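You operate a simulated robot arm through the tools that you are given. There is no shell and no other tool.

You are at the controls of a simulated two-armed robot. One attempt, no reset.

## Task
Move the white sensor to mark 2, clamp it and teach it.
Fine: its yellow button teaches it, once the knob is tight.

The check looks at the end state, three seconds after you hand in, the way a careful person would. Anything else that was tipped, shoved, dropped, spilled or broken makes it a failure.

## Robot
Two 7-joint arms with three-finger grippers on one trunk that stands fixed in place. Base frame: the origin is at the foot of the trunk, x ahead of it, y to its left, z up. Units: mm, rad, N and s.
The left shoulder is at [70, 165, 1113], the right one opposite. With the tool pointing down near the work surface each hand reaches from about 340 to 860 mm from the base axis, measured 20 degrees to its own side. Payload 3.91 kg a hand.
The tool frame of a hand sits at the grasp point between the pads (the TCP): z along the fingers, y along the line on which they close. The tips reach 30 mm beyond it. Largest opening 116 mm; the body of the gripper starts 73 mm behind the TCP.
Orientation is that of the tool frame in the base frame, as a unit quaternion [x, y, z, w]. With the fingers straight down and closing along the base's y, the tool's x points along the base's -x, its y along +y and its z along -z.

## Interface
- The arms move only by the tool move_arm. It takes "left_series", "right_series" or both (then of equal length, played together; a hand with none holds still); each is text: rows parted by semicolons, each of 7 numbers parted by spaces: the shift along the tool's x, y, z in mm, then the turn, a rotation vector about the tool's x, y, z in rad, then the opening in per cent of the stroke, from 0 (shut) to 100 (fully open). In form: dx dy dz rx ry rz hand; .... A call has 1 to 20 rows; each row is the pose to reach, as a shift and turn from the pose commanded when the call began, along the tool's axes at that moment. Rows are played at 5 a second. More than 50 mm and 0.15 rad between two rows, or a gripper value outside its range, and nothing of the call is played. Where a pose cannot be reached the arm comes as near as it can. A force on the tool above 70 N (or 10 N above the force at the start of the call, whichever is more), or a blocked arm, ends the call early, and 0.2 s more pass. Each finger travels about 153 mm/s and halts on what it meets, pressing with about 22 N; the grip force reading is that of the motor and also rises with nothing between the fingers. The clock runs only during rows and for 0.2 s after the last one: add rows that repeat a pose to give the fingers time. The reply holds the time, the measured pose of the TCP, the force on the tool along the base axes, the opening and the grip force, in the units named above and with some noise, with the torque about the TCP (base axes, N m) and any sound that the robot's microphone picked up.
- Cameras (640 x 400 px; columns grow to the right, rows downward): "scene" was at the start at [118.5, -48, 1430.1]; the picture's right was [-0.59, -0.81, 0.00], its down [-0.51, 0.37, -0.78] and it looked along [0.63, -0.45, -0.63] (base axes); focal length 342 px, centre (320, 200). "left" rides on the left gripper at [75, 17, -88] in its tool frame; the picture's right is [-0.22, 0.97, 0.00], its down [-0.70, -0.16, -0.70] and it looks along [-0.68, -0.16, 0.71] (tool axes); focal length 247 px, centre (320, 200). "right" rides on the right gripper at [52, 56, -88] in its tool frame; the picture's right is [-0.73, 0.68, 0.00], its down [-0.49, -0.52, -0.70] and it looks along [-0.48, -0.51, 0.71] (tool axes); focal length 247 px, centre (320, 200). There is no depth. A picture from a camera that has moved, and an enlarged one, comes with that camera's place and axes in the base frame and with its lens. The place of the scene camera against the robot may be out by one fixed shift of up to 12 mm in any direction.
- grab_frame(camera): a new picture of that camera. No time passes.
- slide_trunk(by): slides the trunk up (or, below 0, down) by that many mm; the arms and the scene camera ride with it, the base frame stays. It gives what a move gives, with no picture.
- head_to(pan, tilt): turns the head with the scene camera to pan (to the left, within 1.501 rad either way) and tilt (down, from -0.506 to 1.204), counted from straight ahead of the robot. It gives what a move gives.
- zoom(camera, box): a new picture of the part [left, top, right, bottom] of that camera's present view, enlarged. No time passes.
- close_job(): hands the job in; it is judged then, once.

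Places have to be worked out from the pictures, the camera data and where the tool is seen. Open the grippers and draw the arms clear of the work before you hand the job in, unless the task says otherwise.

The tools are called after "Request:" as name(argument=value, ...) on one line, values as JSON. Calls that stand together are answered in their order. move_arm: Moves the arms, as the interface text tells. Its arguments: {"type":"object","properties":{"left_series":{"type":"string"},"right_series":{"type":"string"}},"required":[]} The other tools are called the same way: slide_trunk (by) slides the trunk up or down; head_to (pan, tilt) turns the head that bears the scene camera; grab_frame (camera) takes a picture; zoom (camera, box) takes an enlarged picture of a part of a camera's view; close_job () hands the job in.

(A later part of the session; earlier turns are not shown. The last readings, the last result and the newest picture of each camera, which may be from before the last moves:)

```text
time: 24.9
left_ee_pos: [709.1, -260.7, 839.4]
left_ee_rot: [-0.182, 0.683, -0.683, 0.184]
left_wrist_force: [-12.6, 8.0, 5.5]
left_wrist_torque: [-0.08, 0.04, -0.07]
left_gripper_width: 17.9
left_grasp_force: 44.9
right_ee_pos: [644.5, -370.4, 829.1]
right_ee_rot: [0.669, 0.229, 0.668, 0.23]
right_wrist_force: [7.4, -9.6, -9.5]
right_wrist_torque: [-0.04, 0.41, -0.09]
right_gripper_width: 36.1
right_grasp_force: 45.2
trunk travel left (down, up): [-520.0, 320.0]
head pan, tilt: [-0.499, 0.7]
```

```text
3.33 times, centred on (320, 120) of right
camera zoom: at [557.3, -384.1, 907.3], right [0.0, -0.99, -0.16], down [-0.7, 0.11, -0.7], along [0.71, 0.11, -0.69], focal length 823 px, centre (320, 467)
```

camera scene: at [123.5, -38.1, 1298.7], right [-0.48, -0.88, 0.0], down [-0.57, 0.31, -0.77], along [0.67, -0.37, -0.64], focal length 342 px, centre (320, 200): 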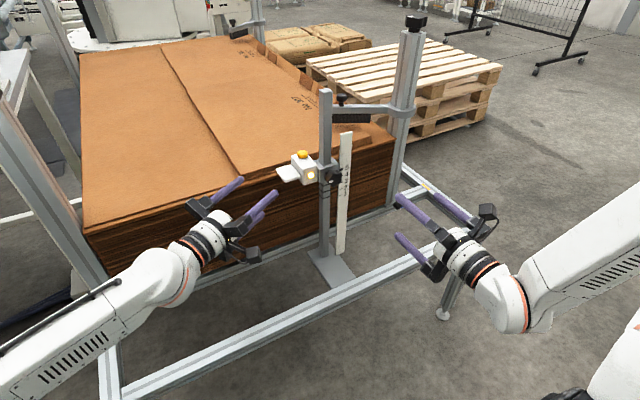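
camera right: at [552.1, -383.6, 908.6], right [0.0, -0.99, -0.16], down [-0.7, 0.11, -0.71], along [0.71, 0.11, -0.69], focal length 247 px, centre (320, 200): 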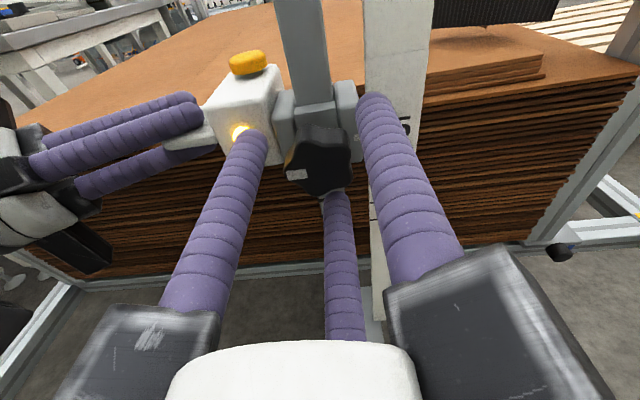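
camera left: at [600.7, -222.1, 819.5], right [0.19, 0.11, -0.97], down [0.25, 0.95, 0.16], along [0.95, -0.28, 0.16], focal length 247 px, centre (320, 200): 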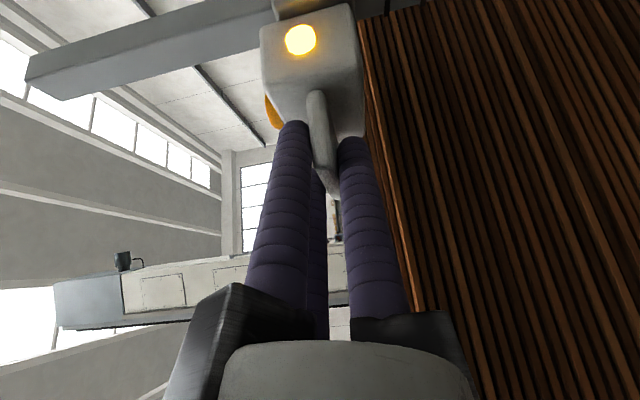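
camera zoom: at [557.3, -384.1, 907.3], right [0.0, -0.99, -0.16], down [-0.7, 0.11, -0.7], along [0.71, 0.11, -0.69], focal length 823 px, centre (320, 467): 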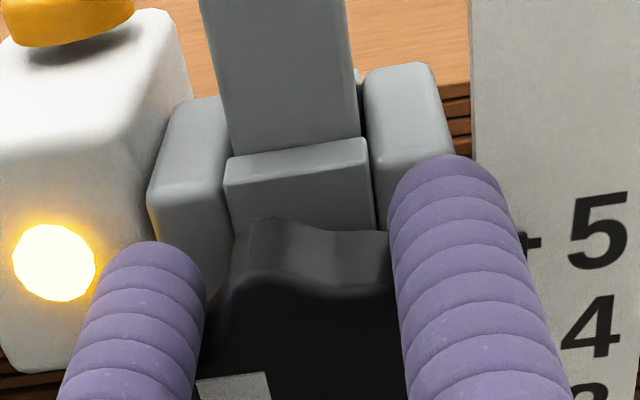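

The knob is gripped at 36 mm with modest side forces. I start loosening by turning counter-clockwise as seen from the robot, first 0.5 rad.

Request:
move_arm(right_series="0 0 0 0 0 -0.1 15; 0 0 0 0 0 -0.2 15; 0 0 0 0 0 -0.3 15; 0 0 0 0 0 -0.4 15; 0 0 0 0 0 -0.5 15")

Request:
grab_frame(camera="right")

Request:
zoom(camera="scene", box=[265, 120, 425, 240])

```text
time: 26.1
left_ee_pos: [709.8, -260.0, 838.7]
left_ee_rot: [-0.183, 0.683, -0.683, 0.183]
left_wrist_force: [-14.4, 11.1, 10.3]
left_wrist_torque: [-0.13, 0.0, -0.05]
left_gripper_width: 18.0
left_grasp_force: 44.9
right_ee_pos: [643.8, -371.4, 830.0]
right_ee_rot: [0.592, 0.388, 0.591, 0.388]
right_wrist_force: [12.8, -13.1, -13.5]
right_wrist_torque: [-0.02, 0.74, -0.29]
right_gripper_width: 36.4
right_grasp_force: 44.8
trunk travel left (down, up): [-520.0, 320.0]
head pan, tilt: [-0.499, 0.7]
```

```text
taken
camera right: at [557.3, -345.5, 904.2], right [0.0, -0.94, 0.34], down [-0.7, -0.24, -0.67], along [0.71, -0.23, -0.66], focal length 247 px, centre (320, 200)
```

right: 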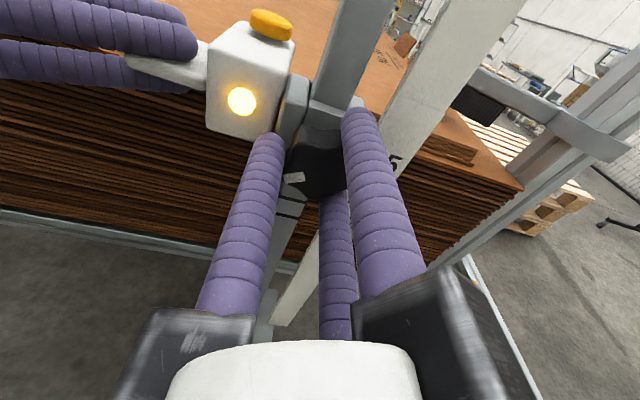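

```text
3.33 times, centred on (345, 180) of scene
camera zoom: at [123.6, -39.0, 1298.7], right [-0.48, -0.88, 0.0], down [-0.57, 0.31, -0.76], along [0.67, -0.37, -0.64], focal length 1139 px, centre (237, 267)
```

zoom: 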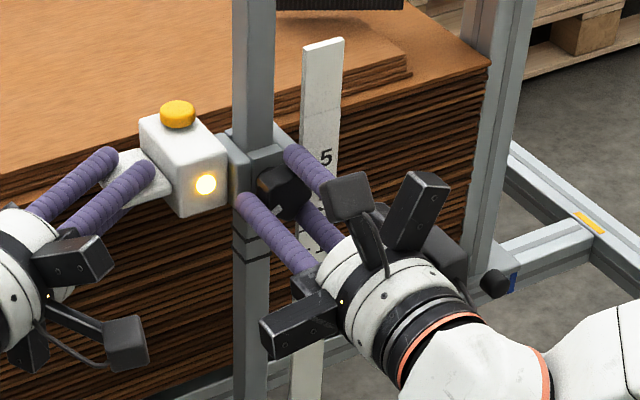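

The marker shows the knob is turning with the hand. The side forces of about 13 N say the hand sits slightly high and left of the knob axis, so I nudge it while turning another 0.9 rad.

Request:
move_arm(right_series="-2.6 -1 1 0 0 -0.05 15; -2.6 -1 1 0 0 -0.15 15; -2.6 -1 1 0 0 -0.25 15; -2.6 -1 1 0 0 -0.35 15; -2.6 -1 1 0 0 -0.45 15; -2.6 -1 1 0 0 -0.55 15; -2.6 -1 1 0 0 -0.65 15; -2.6 -1 1 0 0 -0.75 15; -2.6 -1 1 0 0 -0.85 15; -2.6 -1 1 0 0 -0.9 15")

Request:
grab_frame(camera="right")

Request:
zoom(camera="scene", box=[265, 120, 425, 240])

```text
time: 28.3
left_ee_pos: [708.5, -260.4, 837.9]
left_ee_rot: [0.183, -0.683, 0.683, -0.184]
left_wrist_force: [31.5, -32.4, -9.4]
left_wrist_torque: [-0.15, -0.09, 0.51]
left_gripper_width: 18.0
left_grasp_force: 44.9
right_ee_pos: [644.9, -369.7, 828.6]
right_ee_rot: [0.361, 0.607, 0.366, 0.606]
right_wrist_force: [-35.3, 27.1, 13.0]
right_wrist_torque: [0.01, -0.06, 0.51]
right_gripper_width: 36.1
right_grasp_force: 45.0
trunk travel left (down, up): [-520.0, 320.0]
head pan, tilt: [-0.499, 0.7]
```

```text
taken
camera right: at [556.9, -298.2, 855.5], right [0.0, -0.32, 0.95], down [-0.7, -0.68, -0.23], along [0.72, -0.66, -0.23], focal length 247 px, centre (320, 200)
```

right: 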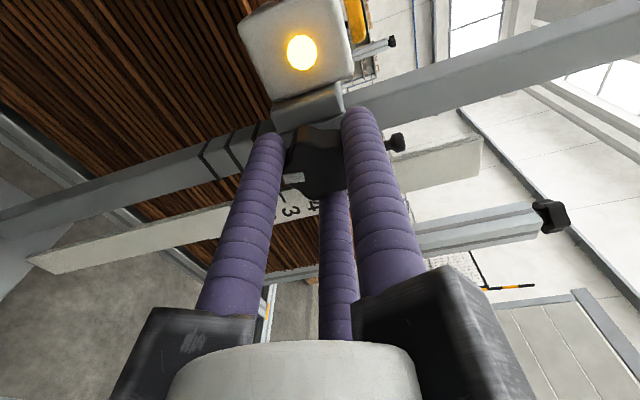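

```text
3.33 times, centred on (345, 180) of scene
camera zoom: at [123.1, -39.0, 1298.8], right [-0.48, -0.88, 0.0], down [-0.57, 0.31, -0.77], along [0.67, -0.37, -0.64], focal length 1139 px, centre (237, 267)
```

zoom: 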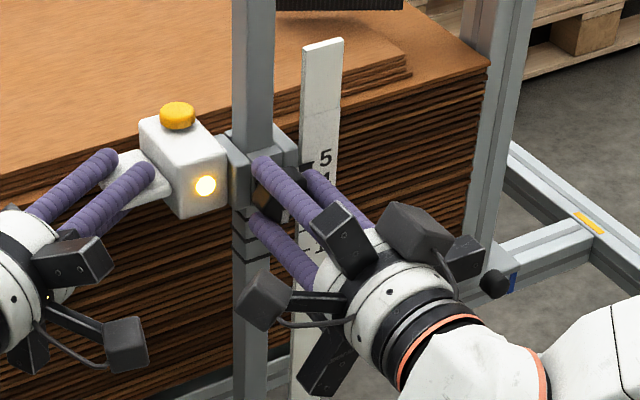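

Knob follows the hand (1.4 rad so far), but my nudge overshot: about 35 N now. I back off by the interpolated amount and keep turning 0.8 rad more.

Request:
move_arm(right_series="0.7 1.5 -0.7 0 0 0 15; 0.7 1.5 -0.7 0 0 -0.1 15; 0.7 1.5 -0.7 0 0 -0.2 15; 0.7 1.5 -0.7 0 0 -0.3 15; 0.7 1.5 -0.7 0 0 -0.4 15; 0.7 1.5 -0.7 0 0 -0.5 15; 0.7 1.5 -0.7 0 0 -0.6 15; 0.7 1.5 -0.7 0 0 -0.7 15; 0.7 1.5 -0.7 0 0 -0.8 15")

Request:
grab_frame(camera="right")

Request:
zoom(camera="scene", box=[265, 120, 425, 240])

```text
time: 30.2
left_ee_pos: [708.9, -259.3, 839.6]
left_ee_rot: [0.182, -0.681, 0.686, -0.18]
left_wrist_force: [-13.2, 22.6, 6.8]
left_wrist_torque: [0.28, -0.09, 0.72]
left_gripper_width: 18.0
left_grasp_force: 44.9
right_ee_pos: [644.5, -369.7, 827.7]
right_ee_rot: [0.113, 0.695, 0.138, 0.696]
right_wrist_force: [40.3, 26.2, -15.5]
right_wrist_torque: [0.49, 0.15, 0.16]
right_gripper_width: 37.4
right_grasp_force: 44.3
right hand out of reach, approached as far as the arm can: row 8, 9
trunk travel left (down, up): [-520.0, 320.0]
head pan, tilt: [-0.499, 0.7]
stopped in row 9 (right hand): the force on the tool passed its limit at 84 N (the readings are from after the stop); the commanded pose is now the measured one
```

```text
taken
camera right: at [554.7, -302.7, 801.2], right [-0.02, 0.38, 0.92], down [-0.68, -0.68, 0.27], along [0.73, -0.62, 0.27], focal length 247 px, centre (320, 200)
```

right: 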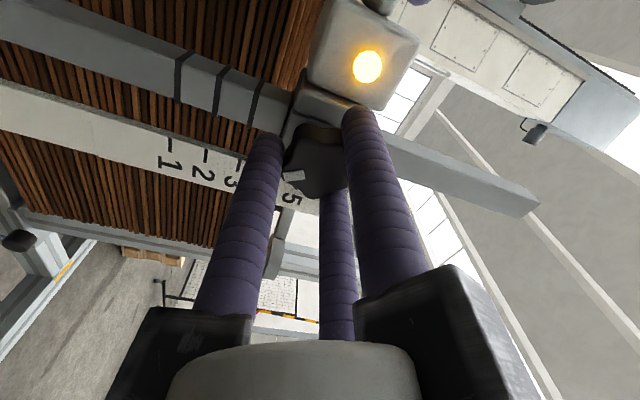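

```text
3.33 times, centred on (345, 180) of scene
camera zoom: at [128.3, -32.1, 1298.3], right [-0.47, -0.88, 0.01], down [-0.57, 0.3, -0.76], along [0.67, -0.36, -0.65], focal length 1139 px, centre (237, 267)
```

zoom: 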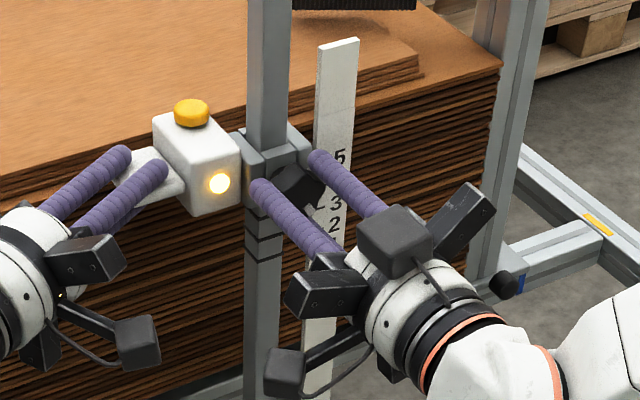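

The right arm ran into its reach limit near this roll and the force stopped the move, even shifting the head view a little. The left hand holds the sensor, so I open the right hand to release the stress.

Request:
move_arm(right_series="0 0 0 0 0 0 35; 0 0 0 0 0 0 47; 0 0 0 0 0 0 47; 0 0 0 0 0 0 47")

Request:
grab_frame(camera="scene")

Request:
grab_frame(camera="right")

```text
time: 31.2
left_ee_pos: [709.1, -260.3, 839.4]
left_ee_rot: [0.182, -0.682, 0.684, -0.182]
left_wrist_force: [8.4, 29.3, -1.7]
left_wrist_torque: [0.17, 0.0, 1.25]
left_gripper_width: 18.2
left_grasp_force: 45.4
right_ee_pos: [641.8, -373.7, 830.2]
right_ee_rot: [0.115, 0.694, 0.135, 0.698]
right_wrist_force: [-0.5, 0.1, -0.5]
right_wrist_torque: [0.01, -0.01, 0.0]
right_gripper_width: 54.3
right_grasp_force: 0.1
trunk travel left (down, up): [-520.0, 320.0]
head pan, tilt: [-0.499, 0.7]
```

```text
taken
camera scene: at [125.1, -35.1, 1298.7], right [-0.48, -0.88, 0.0], down [-0.57, 0.31, -0.77], along [0.67, -0.37, -0.64], focal length 342 px, centre (320, 200)
```

scene: 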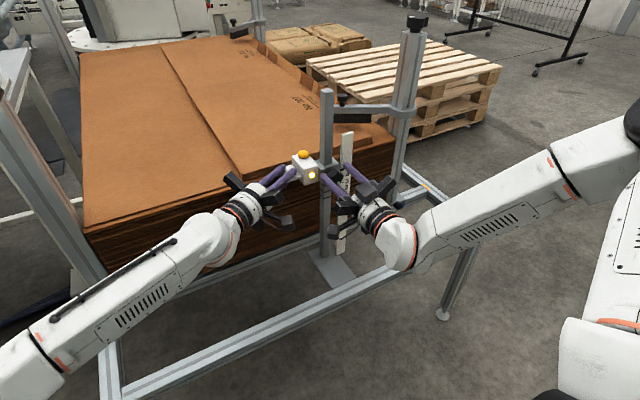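

```text
taken
camera right: at [553.1, -306.0, 801.4], right [-0.02, 0.38, 0.92], down [-0.68, -0.68, 0.27], along [0.73, -0.63, 0.28], focal length 247 px, centre (320, 200)
```

right: 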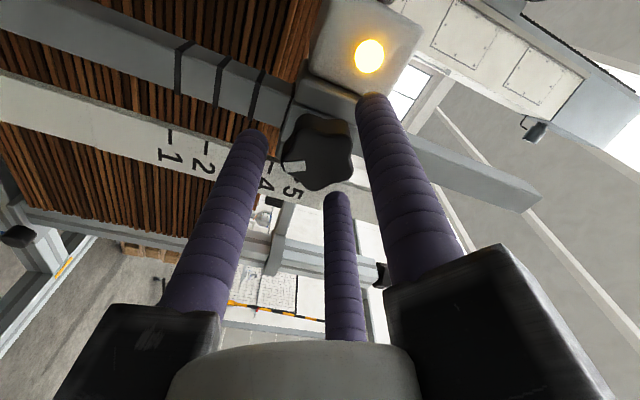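

With the right hand open, its force is zero. The left hand carries 29 N sideways, so I relieve it by about 1.2 mm and then try a 3 mm downward move to see whether the clamp is loose.

Request:
move_arm(left_series="-0.6 0 -1 0 0 0 0; -0.6 0 -1 0 0 0 0")

Request:
move_arm(left_series="0 1 0 0 0 0 0; 0 2 0 0 0 0 0; 0 3 0 0 0 0 0; 0 3 0 0 0 0 0")

Request:
zoom(camera="scene", box=[285, 130, 385, 205])

Request:
grab_frame(camera="right")

```text
time: 31.8
left_ee_pos: [708.8, -261.5, 837.9]
left_ee_rot: [0.182, -0.683, 0.684, -0.182]
left_wrist_force: [12.3, 22.8, -1.3]
left_wrist_torque: [0.11, -0.02, 1.07]
left_gripper_width: 18.2
left_grasp_force: 44.9
right_ee_pos: [642.5, -374.6, 828.7]
right_ee_rot: [0.116, 0.694, 0.135, 0.698]
right_wrist_force: [-0.1, 0.4, -0.5]
right_wrist_torque: [-0.01, 0.02, -0.03]
right_gripper_width: 54.5
right_grasp_force: 0.1
trunk travel left (down, up): [-520.0, 320.0]
head pan, tilt: [-0.499, 0.7]
```

```text
time: 32.8
left_ee_pos: [709.8, -260.9, 834.9]
left_ee_rot: [0.181, -0.682, 0.684, -0.182]
left_wrist_force: [20.1, 19.3, 5.5]
left_wrist_torque: [-0.03, -0.15, 0.2]
left_gripper_width: 18.1
left_grasp_force: 45.1
right_ee_pos: [642.9, -374.2, 828.3]
right_ee_rot: [0.115, 0.694, 0.135, 0.698]
right_wrist_force: [-1.3, -0.4, -0.3]
right_wrist_torque: [0.0, -0.02, 0.02]
right_gripper_width: 54.7
right_grasp_force: 0.2
trunk travel left (down, up): [-520.0, 320.0]
head pan, tilt: [-0.499, 0.7]
```

```text
5.33 times, centred on (335, 168) of scene
camera zoom: at [125.6, -35.8, 1298.6], right [-0.48, -0.88, 0.0], down [-0.57, 0.31, -0.76], along [0.67, -0.37, -0.64], focal length 1822 px, centre (240, 373)
```

zoom: 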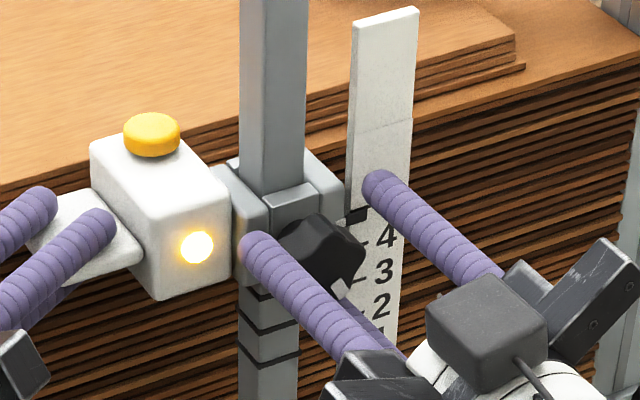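

```text
taken
camera right: at [553.4, -306.4, 801.1], right [-0.02, 0.38, 0.92], down [-0.68, -0.68, 0.27], along [0.73, -0.63, 0.28], focal length 247 px, centre (320, 200)
```

right: 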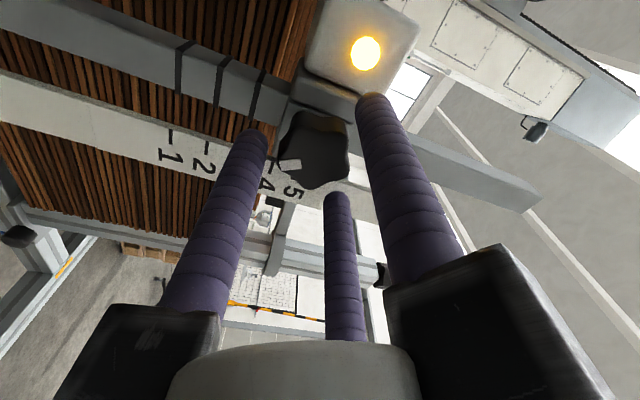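

The sensor followed 3 mm down with only about 6 N of vertical resistance, so the clamp is loose. I back the right hand off the knob along -x and relieve the left hand's sideways load by about 2 mm.

Request:
move_arm(right_series="0 0 -20 0 0 0 50; 0 0 -40 0 0 0 50; 0 0 -60 0 0 0 50; 0 0 -80 0 0 0.1 50; 0 0 -80 0 0 0.2 50", left_series="-0.7 0 -0.2 0 0 0 0; -1.4 0 -0.4 0 0 0 0; -2.1 0 -0.6 0 0 0 0; -2.7 0 -0.7 0 0 0 0; -2.7 0 -0.7 0 0 0 0")

Request:
grab_frame(camera="right")

Request:
zoom(camera="scene", box=[285, 130, 385, 205])

```text
time: 34.0
left_ee_pos: [708.3, -260.1, 833.6]
left_ee_rot: [-0.18, 0.684, -0.683, 0.18]
left_wrist_force: [10.9, 15.7, -3.7]
left_wrist_torque: [0.1, 0.0, 1.31]
left_gripper_width: 18.4
left_grasp_force: 44.5
right_ee_pos: [563.4, -375.9, 828.1]
right_ee_rot: [0.184, 0.679, 0.206, 0.68]
right_wrist_force: [-0.9, -0.3, -0.3]
right_wrist_torque: [-0.05, 0.0, 0.01]
right_gripper_width: 57.9
right_grasp_force: 0.0
trunk travel left (down, up): [-520.0, 320.0]
head pan, tilt: [-0.499, 0.7]
```

```text
taken
camera right: at [473.3, -304.8, 815.1], right [-0.01, 0.19, 0.98], down [-0.68, -0.72, 0.13], along [0.73, -0.67, 0.14], focal length 247 px, centre (320, 200)
```

right: 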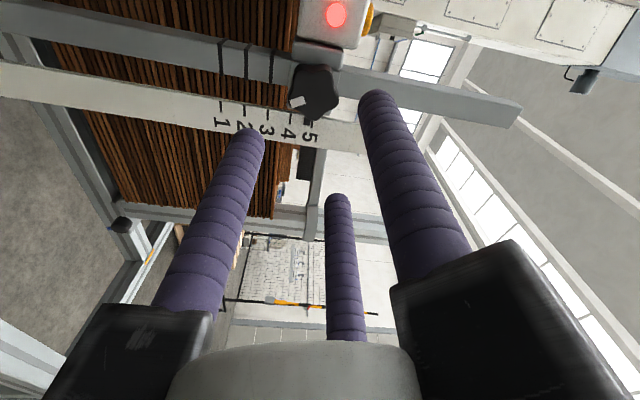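

```text
5.33 times, centred on (335, 168) of scene
camera zoom: at [125.5, -36.8, 1298.5], right [-0.48, -0.88, 0.0], down [-0.57, 0.31, -0.76], along [0.67, -0.37, -0.64], focal length 1822 px, centre (240, 373)
```

zoom: 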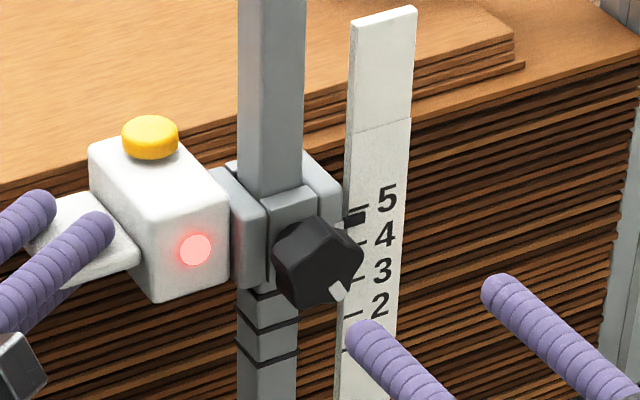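

The status light turned red once the sensor left its old spot, which fits a sensor that now needs teaching. The left arm was blocked when it reached lower from the shoulder earlier, so I lower the sensor with the trunk instead, 45 mm first.

Request:
slide_trunk(by=-45)

Request:
grab_frame(camera="right")

Request:
zoom(camera="scene", box=[275, 110, 395, 200])

```text
time: 34.9
left_ee_pos: [708.7, -260.0, 788.7]
left_ee_rot: [-0.181, 0.684, -0.683, 0.18]
left_wrist_force: [13.2, 15.3, -1.8]
left_wrist_torque: [0.02, -0.09, 0.04]
left_gripper_width: 18.5
left_grasp_force: 44.6
right_ee_pos: [563.6, -376.7, 783.9]
right_ee_rot: [0.184, 0.679, 0.205, 0.681]
right_wrist_force: [-0.2, -0.4, -1.3]
right_wrist_torque: [-0.02, 0.0, -0.03]
right_gripper_width: 58.1
right_grasp_force: 0.1
trunk travel left (down, up): [-475.0, 365.0]
head pan, tilt: [-0.499, 0.7]
```

```text
taken
camera right: at [473.7, -304.8, 770.2], right [-0.02, 0.19, 0.98], down [-0.68, -0.72, 0.13], along [0.73, -0.67, 0.14], focal length 247 px, centre (320, 200)
```

right: 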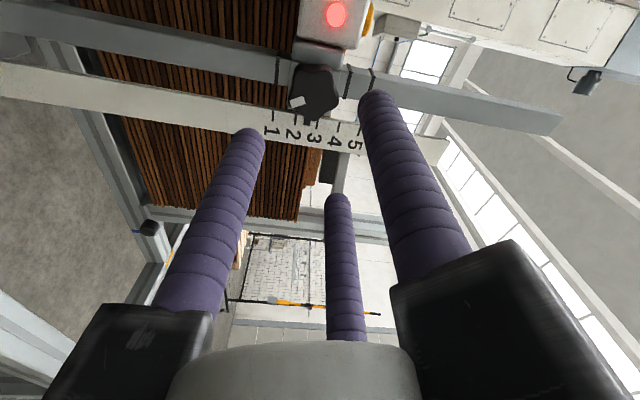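

```text
4.44 times, centred on (335, 155) of scene
camera zoom: at [125.4, -36.8, 1253.4], right [-0.48, -0.88, 0.0], down [-0.57, 0.31, -0.76], along [0.67, -0.37, -0.64], focal length 1518 px, centre (253, 400)
```

zoom: 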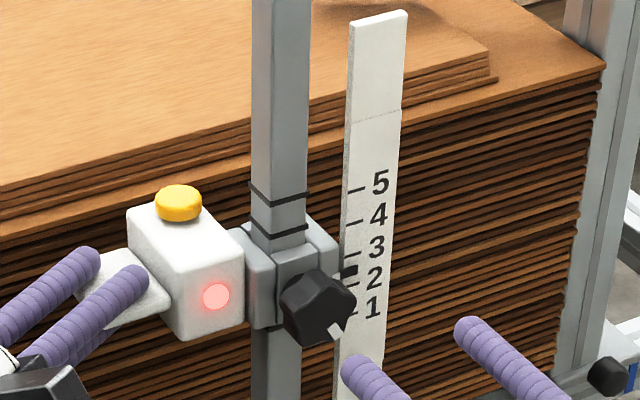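

Sensor came down smoothly; the pointer is now between 3 and 2. I zoom in from the right camera, which is nearly level with it, for a good reading.

Request:
zoom(camera="right", box=[250, 60, 390, 160])

```text
4.00 times, centred on (320, 110) of right
camera zoom: at [473.7, -304.8, 770.2], right [-0.02, 0.19, 0.98], down [-0.68, -0.72, 0.13], along [0.73, -0.67, 0.14], focal length 988 px, centre (320, 560)
```

zoom: 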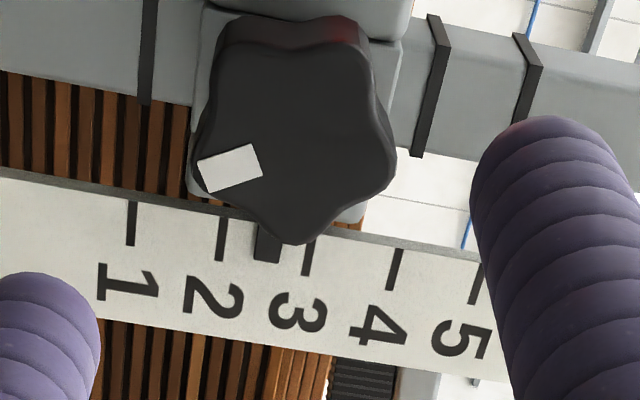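

Using the tick spacing of 20 mm, the pointer is about 10.6 mm above mark 2. I slide down another 10.5 mm.

Request:
slide_trunk(by=-10.5)

Request:
zoom(camera="right", box=[250, 60, 390, 160])

Request:
zoom(camera="scene", box=[295, 125, 375, 185])

```text
time: 35.5
left_ee_pos: [708.2, -260.2, 779.1]
left_ee_rot: [0.18, -0.684, 0.684, -0.179]
left_wrist_force: [10.5, 15.9, -4.4]
left_wrist_torque: [0.11, -0.05, 0.25]
left_gripper_width: 18.2
left_grasp_force: 45.0
right_ee_pos: [563.7, -376.9, 772.8]
right_ee_rot: [0.184, 0.679, 0.205, 0.68]
right_wrist_force: [-0.1, -0.1, 0.0]
right_wrist_torque: [0.01, 0.01, -0.03]
right_gripper_width: 58.1
right_grasp_force: 0.1
trunk travel left (down, up): [-464.0, 375.0]
head pan, tilt: [-0.499, 0.7]
```

```text
4.00 times, centred on (320, 110) of right
camera zoom: at [473.6, -304.9, 759.6], right [-0.02, 0.19, 0.98], down [-0.68, -0.72, 0.13], along [0.73, -0.67, 0.14], focal length 988 px, centre (320, 560)
```

zoom: 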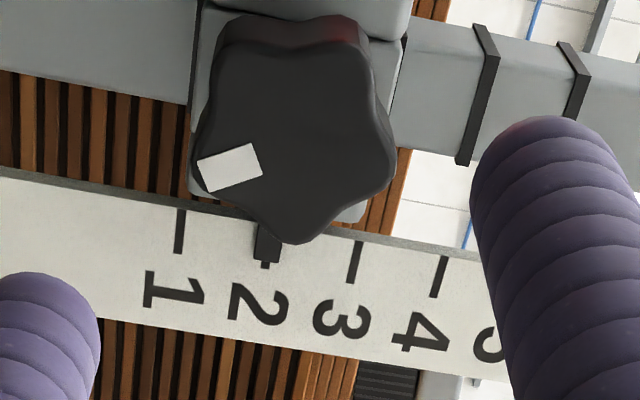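

```text
6.67 times, centred on (335, 155) of scene
camera zoom: at [125.4, -36.9, 1242.9], right [-0.48, -0.88, 0.0], down [-0.57, 0.31, -0.76], along [0.67, -0.37, -0.64], focal length 2278 px, centre (220, 500)
```

zoom: 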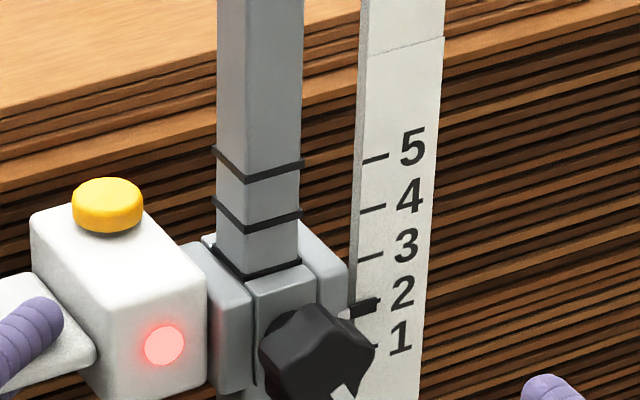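

The pointer now sits on mark 2 in both views. For tightening, I align the right hand with the knob's new centre, about (661,-371.5,769.5), fix its small tilt, and roll so one jaw falls in a valley.

Request:
move_arm(right_series="3 1.4 0 0.015 -0.003 0.045 50; 5.65 2.8 0 0.029 -0.006 0.09 50; 5.65 2.8 0 0.029 -0.006 0.09 50")

Request:
zoom(camera="right", box=[240, 50, 400, 170])

```text
time: 36.3
left_ee_pos: [709.3, -260.8, 779.4]
left_ee_rot: [0.18, -0.683, 0.684, -0.18]
left_wrist_force: [8.0, 18.7, -6.3]
left_wrist_torque: [0.16, 0.07, 0.36]
left_gripper_width: 18.1
left_grasp_force: 44.7
right_ee_pos: [563.0, -371.9, 768.5]
right_ee_rot: [0.224, 0.671, 0.227, 0.67]
right_wrist_force: [0.2, 0.1, -0.2]
right_wrist_torque: [0.02, 0.02, -0.02]
right_gripper_width: 57.8
right_grasp_force: 0.1
trunk travel left (down, up): [-464.0, 375.0]
head pan, tilt: [-0.499, 0.7]
```

```text
3.33 times, centred on (320, 110) of right
camera zoom: at [475.4, -296.1, 764.8], right [0.0, 0.1, 0.99], down [-0.7, -0.71, 0.07], along [0.72, -0.7, 0.07], focal length 823 px, centre (320, 500)
```

zoom: 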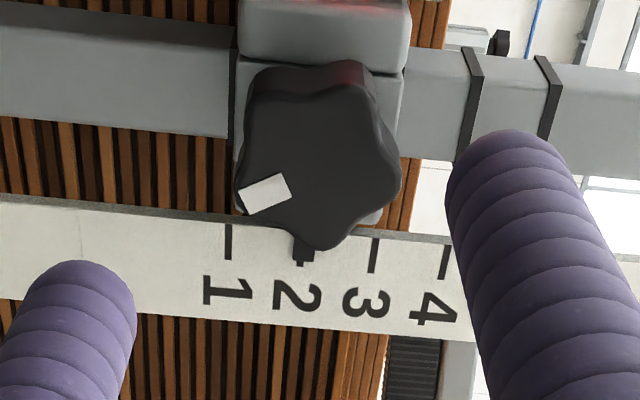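

Relative to the camera, the knob lies within about 1 mm of the hand's axis. I advance 76 mm with the hand open at about 55 mm, then check.

Request:
move_arm(right_series="0 0 20 0 0 0 47; 0 0 40 0 0 0 47; 0 0 55 0 0 0 47; 0 0 66 0 0 0 47; 0 0 76 0 0 0 47; 0 0 76 0 0 0 47")

Request:
grab_frame(camera="right")

Request:
zoom(camera="scene", box=[265, 100, 425, 220])

```text
time: 37.7
left_ee_pos: [708.8, -260.6, 779.3]
left_ee_rot: [0.181, -0.683, 0.684, -0.18]
left_wrist_force: [5.4, 19.6, -8.6]
left_wrist_torque: [0.18, 0.09, 0.1]
left_gripper_width: 18.0
left_grasp_force: 45.5
right_ee_pos: [638.6, -372.0, 769.2]
right_ee_rot: [0.224, 0.671, 0.226, 0.67]
right_wrist_force: [0.4, 0.1, -0.5]
right_wrist_torque: [0.02, -0.04, 0.02]
right_gripper_width: 54.4
right_grasp_force: 0.0
trunk travel left (down, up): [-464.0, 375.0]
head pan, tilt: [-0.499, 0.7]
```

```text
taken
camera right: at [551.1, -296.0, 764.0], right [0.0, 0.1, 0.99], down [-0.7, -0.71, 0.07], along [0.72, -0.7, 0.07], focal length 247 px, centre (320, 200)
```

right: 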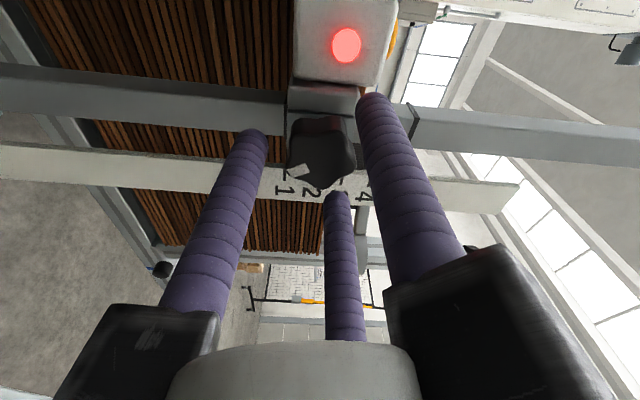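

```text
3.33 times, centred on (345, 160) of scene
camera zoom: at [125.3, -36.9, 1243.0], right [-0.48, -0.88, 0.0], down [-0.57, 0.31, -0.76], along [0.67, -0.37, -0.64], focal length 1139 px, centre (237, 333)
```

zoom: 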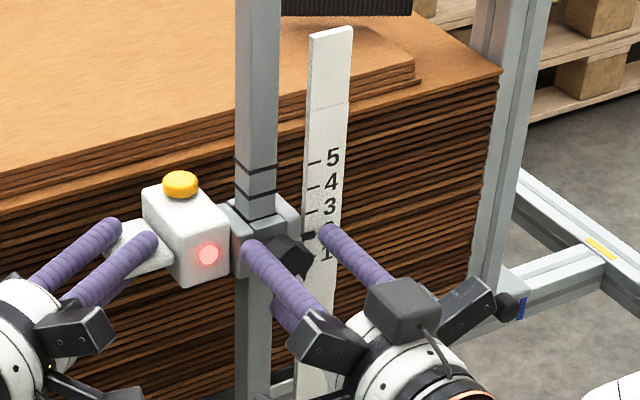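

Knob is centred between the open jaws. I go in the last 5 mm and close on it.

Request:
move_arm(right_series="0 0 5.5 0 0 0 47; 0 0 5.5 0 0 0 38; 0 0 5.5 0 0 0 30; 0 0 5.5 0 0 0 20; 0 0 5.5 0 0 0 15; 0 0 5.5 0 0 0 15")

Request:
grab_frame(camera="right")

```text
time: 39.1
left_ee_pos: [708.4, -260.6, 780.2]
left_ee_rot: [0.18, -0.684, 0.684, -0.18]
left_wrist_force: [8.9, 8.5, -11.3]
left_wrist_torque: [0.16, 0.01, 0.35]
left_gripper_width: 18.2
left_grasp_force: 45.2
right_ee_pos: [643.8, -370.3, 771.0]
right_ee_rot: [0.225, 0.671, 0.226, 0.67]
right_wrist_force: [-2.7, 11.2, 2.5]
right_wrist_torque: [0.07, -0.09, 0.31]
right_gripper_width: 36.4
right_grasp_force: 45.2
trunk travel left (down, up): [-464.0, 375.0]
head pan, tilt: [-0.499, 0.7]
```

```text
taken
camera right: at [556.7, -295.1, 764.9], right [0.0, 0.1, 0.99], down [-0.7, -0.71, 0.07], along [0.72, -0.69, 0.07], focal length 247 px, centre (320, 200)
```

right: 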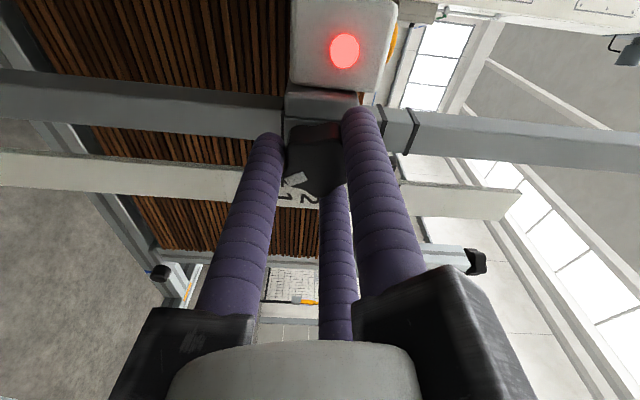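

Gripped cleanly with low forces. I tighten by turning clockwise, 1.2 rad first, with a small sideways relief.

Request:
move_arm(right_series="0.3 0.4 0 0 0 0.1 15; 0.3 0.4 0 0 0 0.2 15; 0.3 0.4 0 0 0 0.3 15; 0.3 0.4 0 0 0 0.4 15; 0.3 0.4 0 0 0 0.5 15; 0.3 0.4 0 0 0 0.6 15; 0.3 0.4 0 0 0 0.7 15; 0.3 0.4 0 0 0 0.8 15; 0.3 0.4 0 0 0 0.9 15; 0.3 0.4 0 0 0 1.0 15; 0.3 0.4 0 0 0 1.1 15; 0.3 0.4 0 0 0 1.2 15")

Request:
grab_frame(camera="right")

```text
time: 41.7
left_ee_pos: [708.9, -260.7, 780.0]
left_ee_rot: [0.179, -0.683, 0.685, -0.18]
left_wrist_force: [-0.7, 17.7, -10.3]
left_wrist_torque: [0.17, 0.09, 0.24]
left_gripper_width: 18.1
left_grasp_force: 45.4
right_ee_pos: [643.4, -371.5, 768.7]
right_ee_rot: [0.565, 0.425, 0.564, 0.425]
right_wrist_force: [6.1, -1.6, 2.5]
right_wrist_torque: [0.01, -0.22, 0.07]
right_gripper_width: 36.5
right_grasp_force: 45.5
trunk travel left (down, up): [-464.0, 375.0]
head pan, tilt: [-0.499, 0.7]
```

```text
taken
camera right: at [557.0, -337.3, 840.1], right [0.0, -0.89, 0.45], down [-0.7, -0.32, -0.64], along [0.71, -0.32, -0.62], focal length 247 px, centre (320, 200)
```

right: 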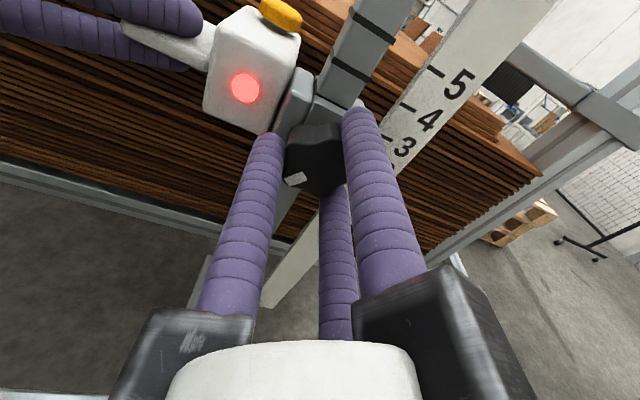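

The knob turned with the hand without slip, and torque is still near zero. I keep tightening 0.7 rad more.

Request:
move_arm(right_series="0 0 0 0 0 0.1 15; 0 0 0 0 0 0.2 15; 0 0 0 0 0 0.3 15; 0 0 0 0 0 0.4 15; 0 0 0 0 0 0.5 15; 0 0 0 0 0 0.6 15; 0 0 0 0 0 0.7 15")

Request:
grab_frame(camera="right")

```text
time: 43.3
left_ee_pos: [708.7, -260.8, 780.5]
left_ee_rot: [0.179, -0.683, 0.685, -0.18]
left_wrist_force: [0.5, 23.0, -7.7]
left_wrist_torque: [0.2, 0.14, -0.17]
left_gripper_width: 18.0
left_grasp_force: 45.0
right_ee_pos: [643.1, -371.3, 769.7]
right_ee_rot: [0.677, 0.206, 0.676, 0.205]
right_wrist_force: [-0.3, -7.3, -1.4]
right_wrist_torque: [0.02, 0.11, -0.07]
right_gripper_width: 36.8
right_grasp_force: 44.6
trunk travel left (down, up): [-464.0, 375.0]
head pan, tilt: [-0.499, 0.7]
```

```text
taken
camera right: at [557.0, -389.4, 846.5], right [0.0, -0.97, -0.23], down [-0.7, 0.16, -0.69], along [0.71, 0.16, -0.68], focal length 247 px, centre (320, 200)
```

right: 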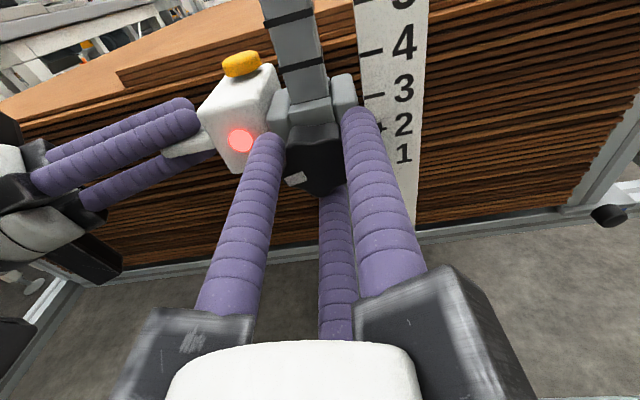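

The knob is back near its original angle but there is no torque yet. I keep going another 0.5 rad and look for resistance.

Request:
move_arm(right_series="0 0 0 0 0 0.1 15; 0 0 0 0 0 0.2 15; 0 0 0 0 0 0.3 15; 0 0 0 0 0 0.4 15; 0 0 0 0 0 0.5 15")

Request:
zoom(camera="right", box=[240, 60, 400, 200])

```text
time: 44.5
left_ee_pos: [708.2, -260.1, 781.0]
left_ee_rot: [0.18, -0.683, 0.685, -0.18]
left_wrist_force: [9.4, 8.2, 1.0]
left_wrist_torque: [0.11, 0.13, 0.13]
left_gripper_width: 17.9
left_grasp_force: 45.5
right_ee_pos: [643.8, -369.4, 768.6]
right_ee_rot: [0.707, 0.034, 0.706, 0.03]
right_wrist_force: [-0.8, 10.0, -3.6]
right_wrist_torque: [-0.82, -0.04, 0.13]
right_gripper_width: 36.2
right_grasp_force: 45.5
trunk travel left (down, up): [-464.0, 375.0]
head pan, tilt: [-0.499, 0.7]
```

```text
2.86 times, centred on (320, 130) of right
camera zoom: at [556.7, -421.4, 829.7], right [0.0, -0.75, -0.67], down [-0.7, 0.47, -0.53], along [0.71, 0.47, -0.52], focal length 706 px, centre (320, 400)
```

zoom: 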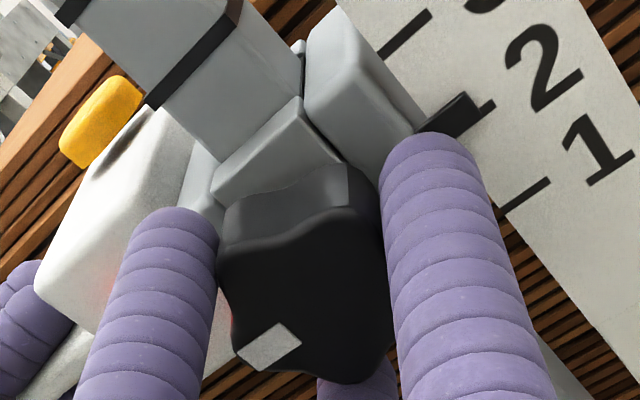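

Now there is resistance: -0.82 N·m about the knob axis. The pointer is still on mark 2. I turn 0.25 rad further to make it properly tight.

Request:
move_arm(right_series="0 0 0 0 0 0.06 10; 0 0 0 0 0 0.12 5; 0 0 0 0 0 0.18 0; 0 0 0 0 0 0.25 0; 0 0 0 0 0 0.25 0")

Request:
zoom(camera="right", box=[240, 60, 400, 200])

```text
time: 45.7
left_ee_pos: [708.6, -259.8, 780.0]
left_ee_rot: [0.18, -0.684, 0.684, -0.179]
left_wrist_force: [19.3, -8.6, -3.6]
left_wrist_torque: [0.0, -0.06, 0.67]
left_gripper_width: 18.1
left_grasp_force: 45.4
right_ee_pos: [644.2, -369.5, 769.7]
right_ee_rot: [0.705, -0.054, 0.705, -0.057]
right_wrist_force: [-4.4, 25.2, 2.1]
right_wrist_torque: [-0.68, -0.43, 0.52]
right_gripper_width: 36.3
right_grasp_force: 45.2
trunk travel left (down, up): [-464.0, 375.0]
head pan, tilt: [-0.499, 0.7]
```

```text
2.86 times, centred on (320, 130) of right
camera zoom: at [557.0, -434.1, 815.1], right [0.0, -0.56, -0.83], down [-0.7, 0.59, -0.4], along [0.71, 0.58, -0.39], focal length 706 px, centre (320, 400)
```

zoom: 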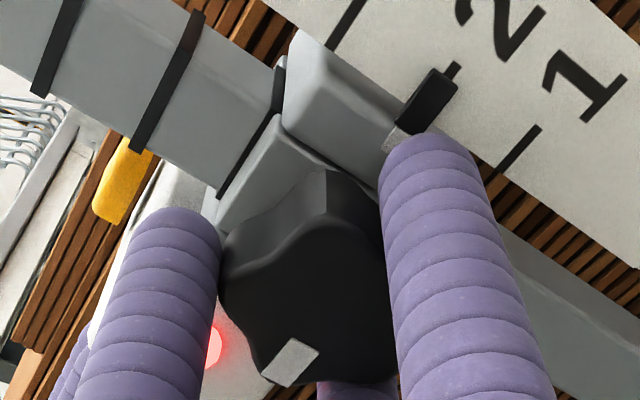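

The knob is now slipping inside the jaws, so it has real resistance. I open the right hand to see the knob's absolute angle before regripping for a final tightening.

Request:
move_arm(right_series="0 0 0 0 0 0 30; 0 0 0 0 0 0 47; 0 0 0 0 0 0 47; 0 0 -30 0 0 -0.1 50; 0 0 -60 0 0 -0.2 50; 0 0 -60 0 0 -0.3 50; 0 0 -60 0 0 -0.4 50; 0 0 -60 0 0 -0.5 50; 0 0 -60 0 0 -0.6 50; 0 0 -60 0 0 -0.7 50; 0 0 -60 0 0 -0.8 50; 0 0 -60 0 0 -0.8 50")

Request:
grab_frame(camera="right")

Request:
zoom(camera="right", box=[240, 60, 400, 180])

Request:
zoom(camera="scene", box=[275, 110, 395, 200])

```text
time: 48.3
left_ee_pos: [707.9, -260.3, 780.9]
left_ee_rot: [0.18, -0.684, 0.684, -0.18]
left_wrist_force: [8.5, 13.4, -2.2]
left_wrist_torque: [0.05, 0.09, 0.13]
left_gripper_width: 18.0
left_grasp_force: 45.0
right_ee_pos: [582.8, -372.0, 769.9]
right_ee_rot: [0.671, 0.226, 0.67, 0.224]
right_wrist_force: [-0.7, 0.0, 1.0]
right_wrist_torque: [-0.01, 0.02, 0.03]
right_gripper_width: 58.0
right_grasp_force: 0.2
trunk travel left (down, up): [-464.0, 375.0]
head pan, tilt: [-0.499, 0.7]
```

```text
taken
camera right: at [496.9, -385.4, 847.5], right [0.0, -0.98, -0.18], down [-0.7, 0.12, -0.7], along [0.71, 0.12, -0.69], focal length 247 px, centre (320, 200)
```

right: 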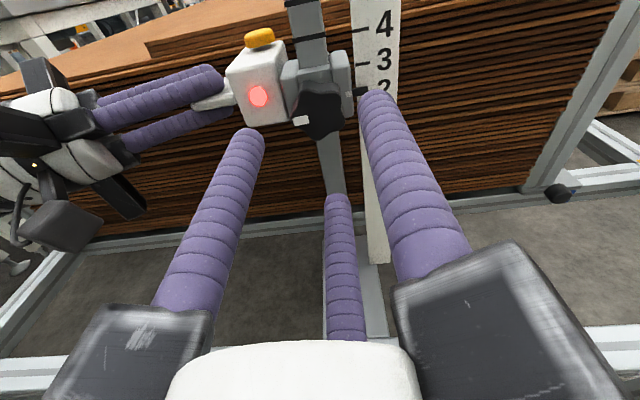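

```text
3.33 times, centred on (320, 120) of right
camera zoom: at [496.9, -385.4, 847.5], right [0.0, -0.98, -0.18], down [-0.7, 0.12, -0.7], along [0.71, 0.12, -0.69], focal length 823 px, centre (320, 467)
```

zoom: 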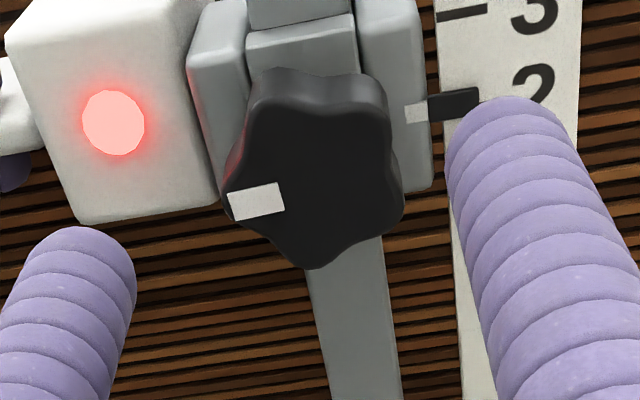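

```text
4.44 times, centred on (335, 155) of scene
camera zoom: at [124.8, -37.2, 1243.1], right [-0.48, -0.88, 0.0], down [-0.57, 0.31, -0.76], along [0.67, -0.37, -0.64], focal length 1518 px, centre (253, 400)
```

zoom: 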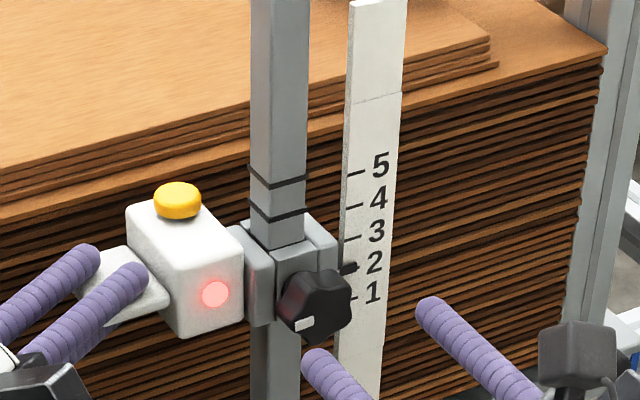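

The knob is almost back at its original angle, perhaps 5° short of it, and the jaws line up with the lobes as in the first grip. I regrip here and tighten further with good engagement.

Request:
move_arm(right_series="0 0 20 0 0 0 47; 0 0 40 0 0 0 47; 0 0 52 0 0 0 47; 0 0 62 0 0 0 47; 0 0 62 0 0 0 35; 0 0 62 0 0 0 20; 0 0 62 0 0 0 5; 0 0 62 0 0 0 0; 0 0 62 0 0 0 0")

```text
time: 50.3
left_ee_pos: [707.9, -260.0, 779.4]
left_ee_rot: [0.181, -0.683, 0.685, -0.18]
left_wrist_force: [9.5, 10.4, -6.5]
left_wrist_torque: [0.06, 0.01, 0.29]
left_gripper_width: 18.1
left_grasp_force: 44.8
right_ee_pos: [647.3, -370.2, 769.4]
right_ee_rot: [0.671, 0.225, 0.67, 0.224]
right_wrist_force: [-0.5, 2.1, 4.1]
right_wrist_torque: [-0.02, 0.17, 0.14]
right_gripper_width: 36.1
right_grasp_force: 44.6
trunk travel left (down, up): [-464.0, 375.0]
head pan, tilt: [-0.499, 0.7]
```

Gripped with almost no side force. I tighten in small steps, 0.3 rad, and read the torque.

Request:
move_arm(right_series="0 0 0 0 0 0.06 0; 0 0 0 0 0 0.12 0; 0 0 0 0 0 0.18 0; 0 0 0 0 0 0.24 0; 0 0 0 0 0 0.3 0")

Request:
zoom(camera="right", box=[240, 60, 400, 200])

```text
time: 51.5
left_ee_pos: [709.1, -260.1, 780.2]
left_ee_rot: [0.18, -0.684, 0.684, -0.179]
left_wrist_force: [6.0, 10.5, -4.4]
left_wrist_torque: [0.1, 0.1, 0.28]
left_gripper_width: 18.0
left_grasp_force: 44.8
right_ee_pos: [646.3, -371.1, 768.8]
right_ee_rot: [0.697, 0.122, 0.696, 0.119]
right_wrist_force: [3.3, 4.4, -0.3]
right_wrist_torque: [-0.53, 0.18, 0.07]
right_gripper_width: 36.3
right_grasp_force: 45.3
trunk travel left (down, up): [-464.0, 375.0]
head pan, tilt: [-0.499, 0.7]
```

```text
2.86 times, centred on (320, 130) of right
camera zoom: at [559.2, -407.0, 839.2], right [0.0, -0.89, -0.46], down [-0.7, 0.33, -0.63], along [0.71, 0.32, -0.62], focal length 706 px, centre (320, 400)
```

zoom: 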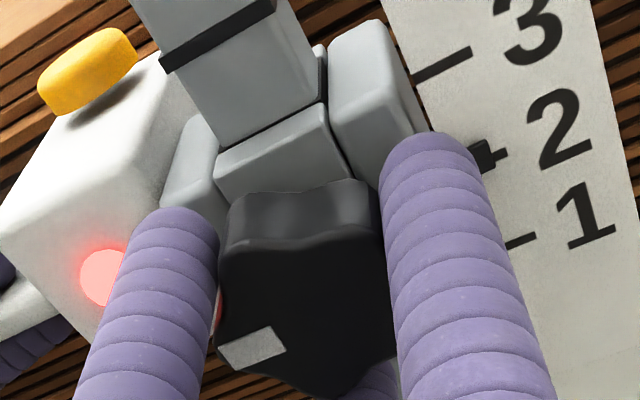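

Torque builds to -0.53 N·m. I continue 0.2 rad.

Request:
move_arm(right_series="0 0 0 0 0 0.05 0; 0 0 0 0 0 0.1 0; 0 0 0 0 0 0.15 0; 0 0 0 0 0 0.2 0")

Request:
zoom(camera="right", box=[240, 60, 400, 200])

```text
time: 52.5
left_ee_pos: [709.8, -260.8, 780.7]
left_ee_rot: [0.18, -0.682, 0.685, -0.18]
left_wrist_force: [9.8, 1.2, 1.6]
left_wrist_torque: [0.05, 0.06, 0.01]
left_gripper_width: 18.2
left_grasp_force: 44.9
right_ee_pos: [645.4, -369.7, 768.8]
right_ee_rot: [0.706, 0.051, 0.705, 0.049]
right_wrist_force: [1.7, 18.2, -4.2]
right_wrist_torque: [-0.76, 0.04, 0.24]
right_gripper_width: 36.3
right_grasp_force: 44.5
trunk travel left (down, up): [-464.0, 375.0]
head pan, tilt: [-0.499, 0.7]
```

```text
2.86 times, centred on (320, 130) of right
camera zoom: at [558.9, -418.6, 831.3], right [0.0, -0.78, -0.63], down [-0.7, 0.45, -0.55], along [0.71, 0.44, -0.55], focal length 706 px, centre (320, 400)
```

zoom: 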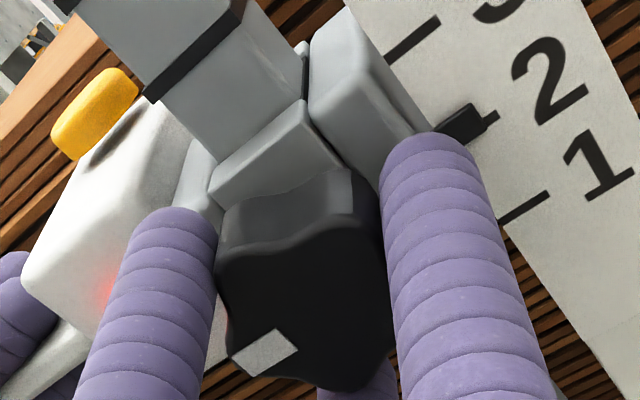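

Torque is -0.76 N·m and the knob is starting to slip in the jaws again. I release and compare its angle with the last view.

Request:
move_arm(right_series="0 0 0 0 0 0 30; 0 0 0 0 0 0 47; 0 0 0 0 0 0 47; 0 0 -30 0 0 -0.1 50; 0 0 -62 0 0 -0.2 50; 0 0 -62 0 0 -0.3 50; 0 0 -62 0 0 -0.4 50; 0 0 -62 0 0 -0.5 50; 0 0 -62 0 0 -0.5 50")

Request:
zoom(camera="right", box=[240, 60, 400, 180])

Request:
zoom(camera="scene", box=[275, 110, 395, 200])

```text
time: 54.5
left_ee_pos: [708.6, -262.1, 779.2]
left_ee_rot: [0.18, -0.683, 0.685, -0.181]
left_wrist_force: [5.2, 11.9, -5.0]
left_wrist_torque: [0.13, 0.09, 0.47]
left_gripper_width: 18.1
left_grasp_force: 45.0
right_ee_pos: [585.0, -371.3, 768.3]
right_ee_rot: [0.671, 0.224, 0.67, 0.224]
right_wrist_force: [0.3, 0.3, 0.5]
right_wrist_torque: [0.0, 0.01, 0.01]
right_gripper_width: 58.0
right_grasp_force: 0.1
trunk travel left (down, up): [-464.0, 375.0]
head pan, tilt: [-0.499, 0.7]
```

```text
3.33 times, centred on (320, 120) of right
camera zoom: at [497.1, -385.9, 847.0], right [0.0, -0.98, -0.18], down [-0.7, 0.12, -0.7], along [0.71, 0.12, -0.69], focal length 823 px, centre (320, 467)
```

zoom: 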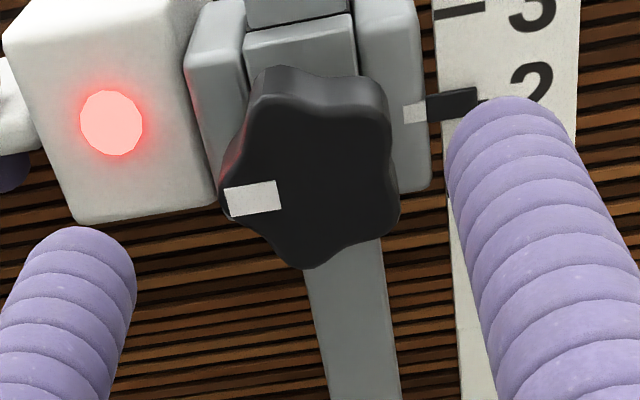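

```text
4.44 times, centred on (335, 155) of scene
camera zoom: at [124.8, -37.5, 1243.1], right [-0.48, -0.88, 0.0], down [-0.57, 0.31, -0.76], along [0.67, -0.37, -0.64], focal length 1518 px, centre (253, 400)
```

zoom: 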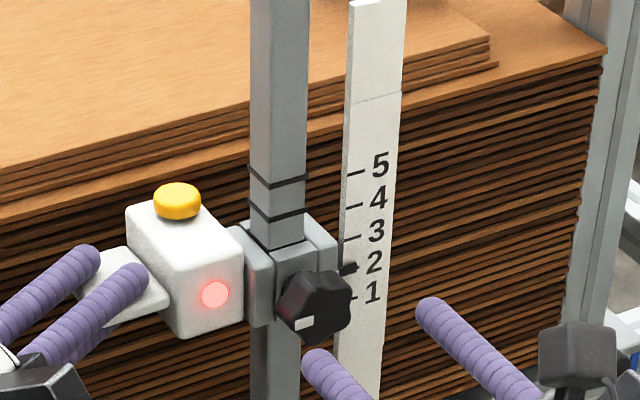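

The knob has turned on to match its original tight angle exactly, with strong resistance. To check the clamp, I push the left hand down 1.5 mm and read the force.

Request:
move_arm(left_series="0 0.8 0 0 0 0 0; 0 1.5 0 0 0 0 0; 0 1.5 0 0 0 0 0")

Request:
zoom(camera="right", box=[240, 60, 400, 180])

```text
time: 55.3
left_ee_pos: [708.8, -261.2, 778.8]
left_ee_rot: [0.18, -0.682, 0.685, -0.181]
left_wrist_force: [8.1, 13.5, -0.4]
left_wrist_torque: [0.06, 0.01, -0.32]
left_gripper_width: 18.1
left_grasp_force: 45.2
right_ee_pos: [583.5, -371.4, 769.5]
right_ee_rot: [0.671, 0.225, 0.671, 0.223]
right_wrist_force: [0.4, -0.6, -0.2]
right_wrist_torque: [0.0, 0.0, 0.05]
right_gripper_width: 58.0
right_grasp_force: 0.1
trunk travel left (down, up): [-464.0, 375.0]
head pan, tilt: [-0.499, 0.7]
```

```text
3.33 times, centred on (320, 120) of right
camera zoom: at [497.1, -385.7, 847.2], right [0.0, -0.98, -0.18], down [-0.7, 0.13, -0.7], along [0.71, 0.12, -0.69], focal length 823 px, centre (320, 467)
```

zoom: 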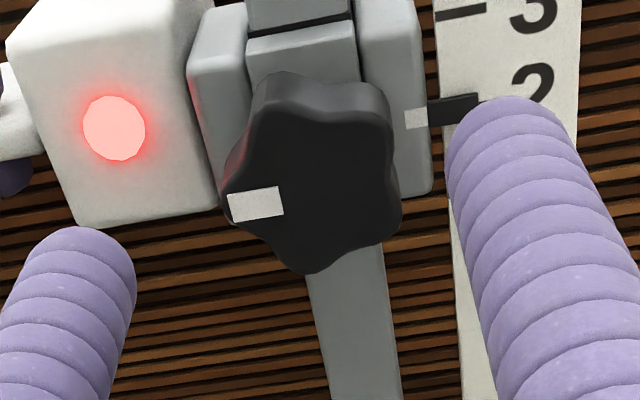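

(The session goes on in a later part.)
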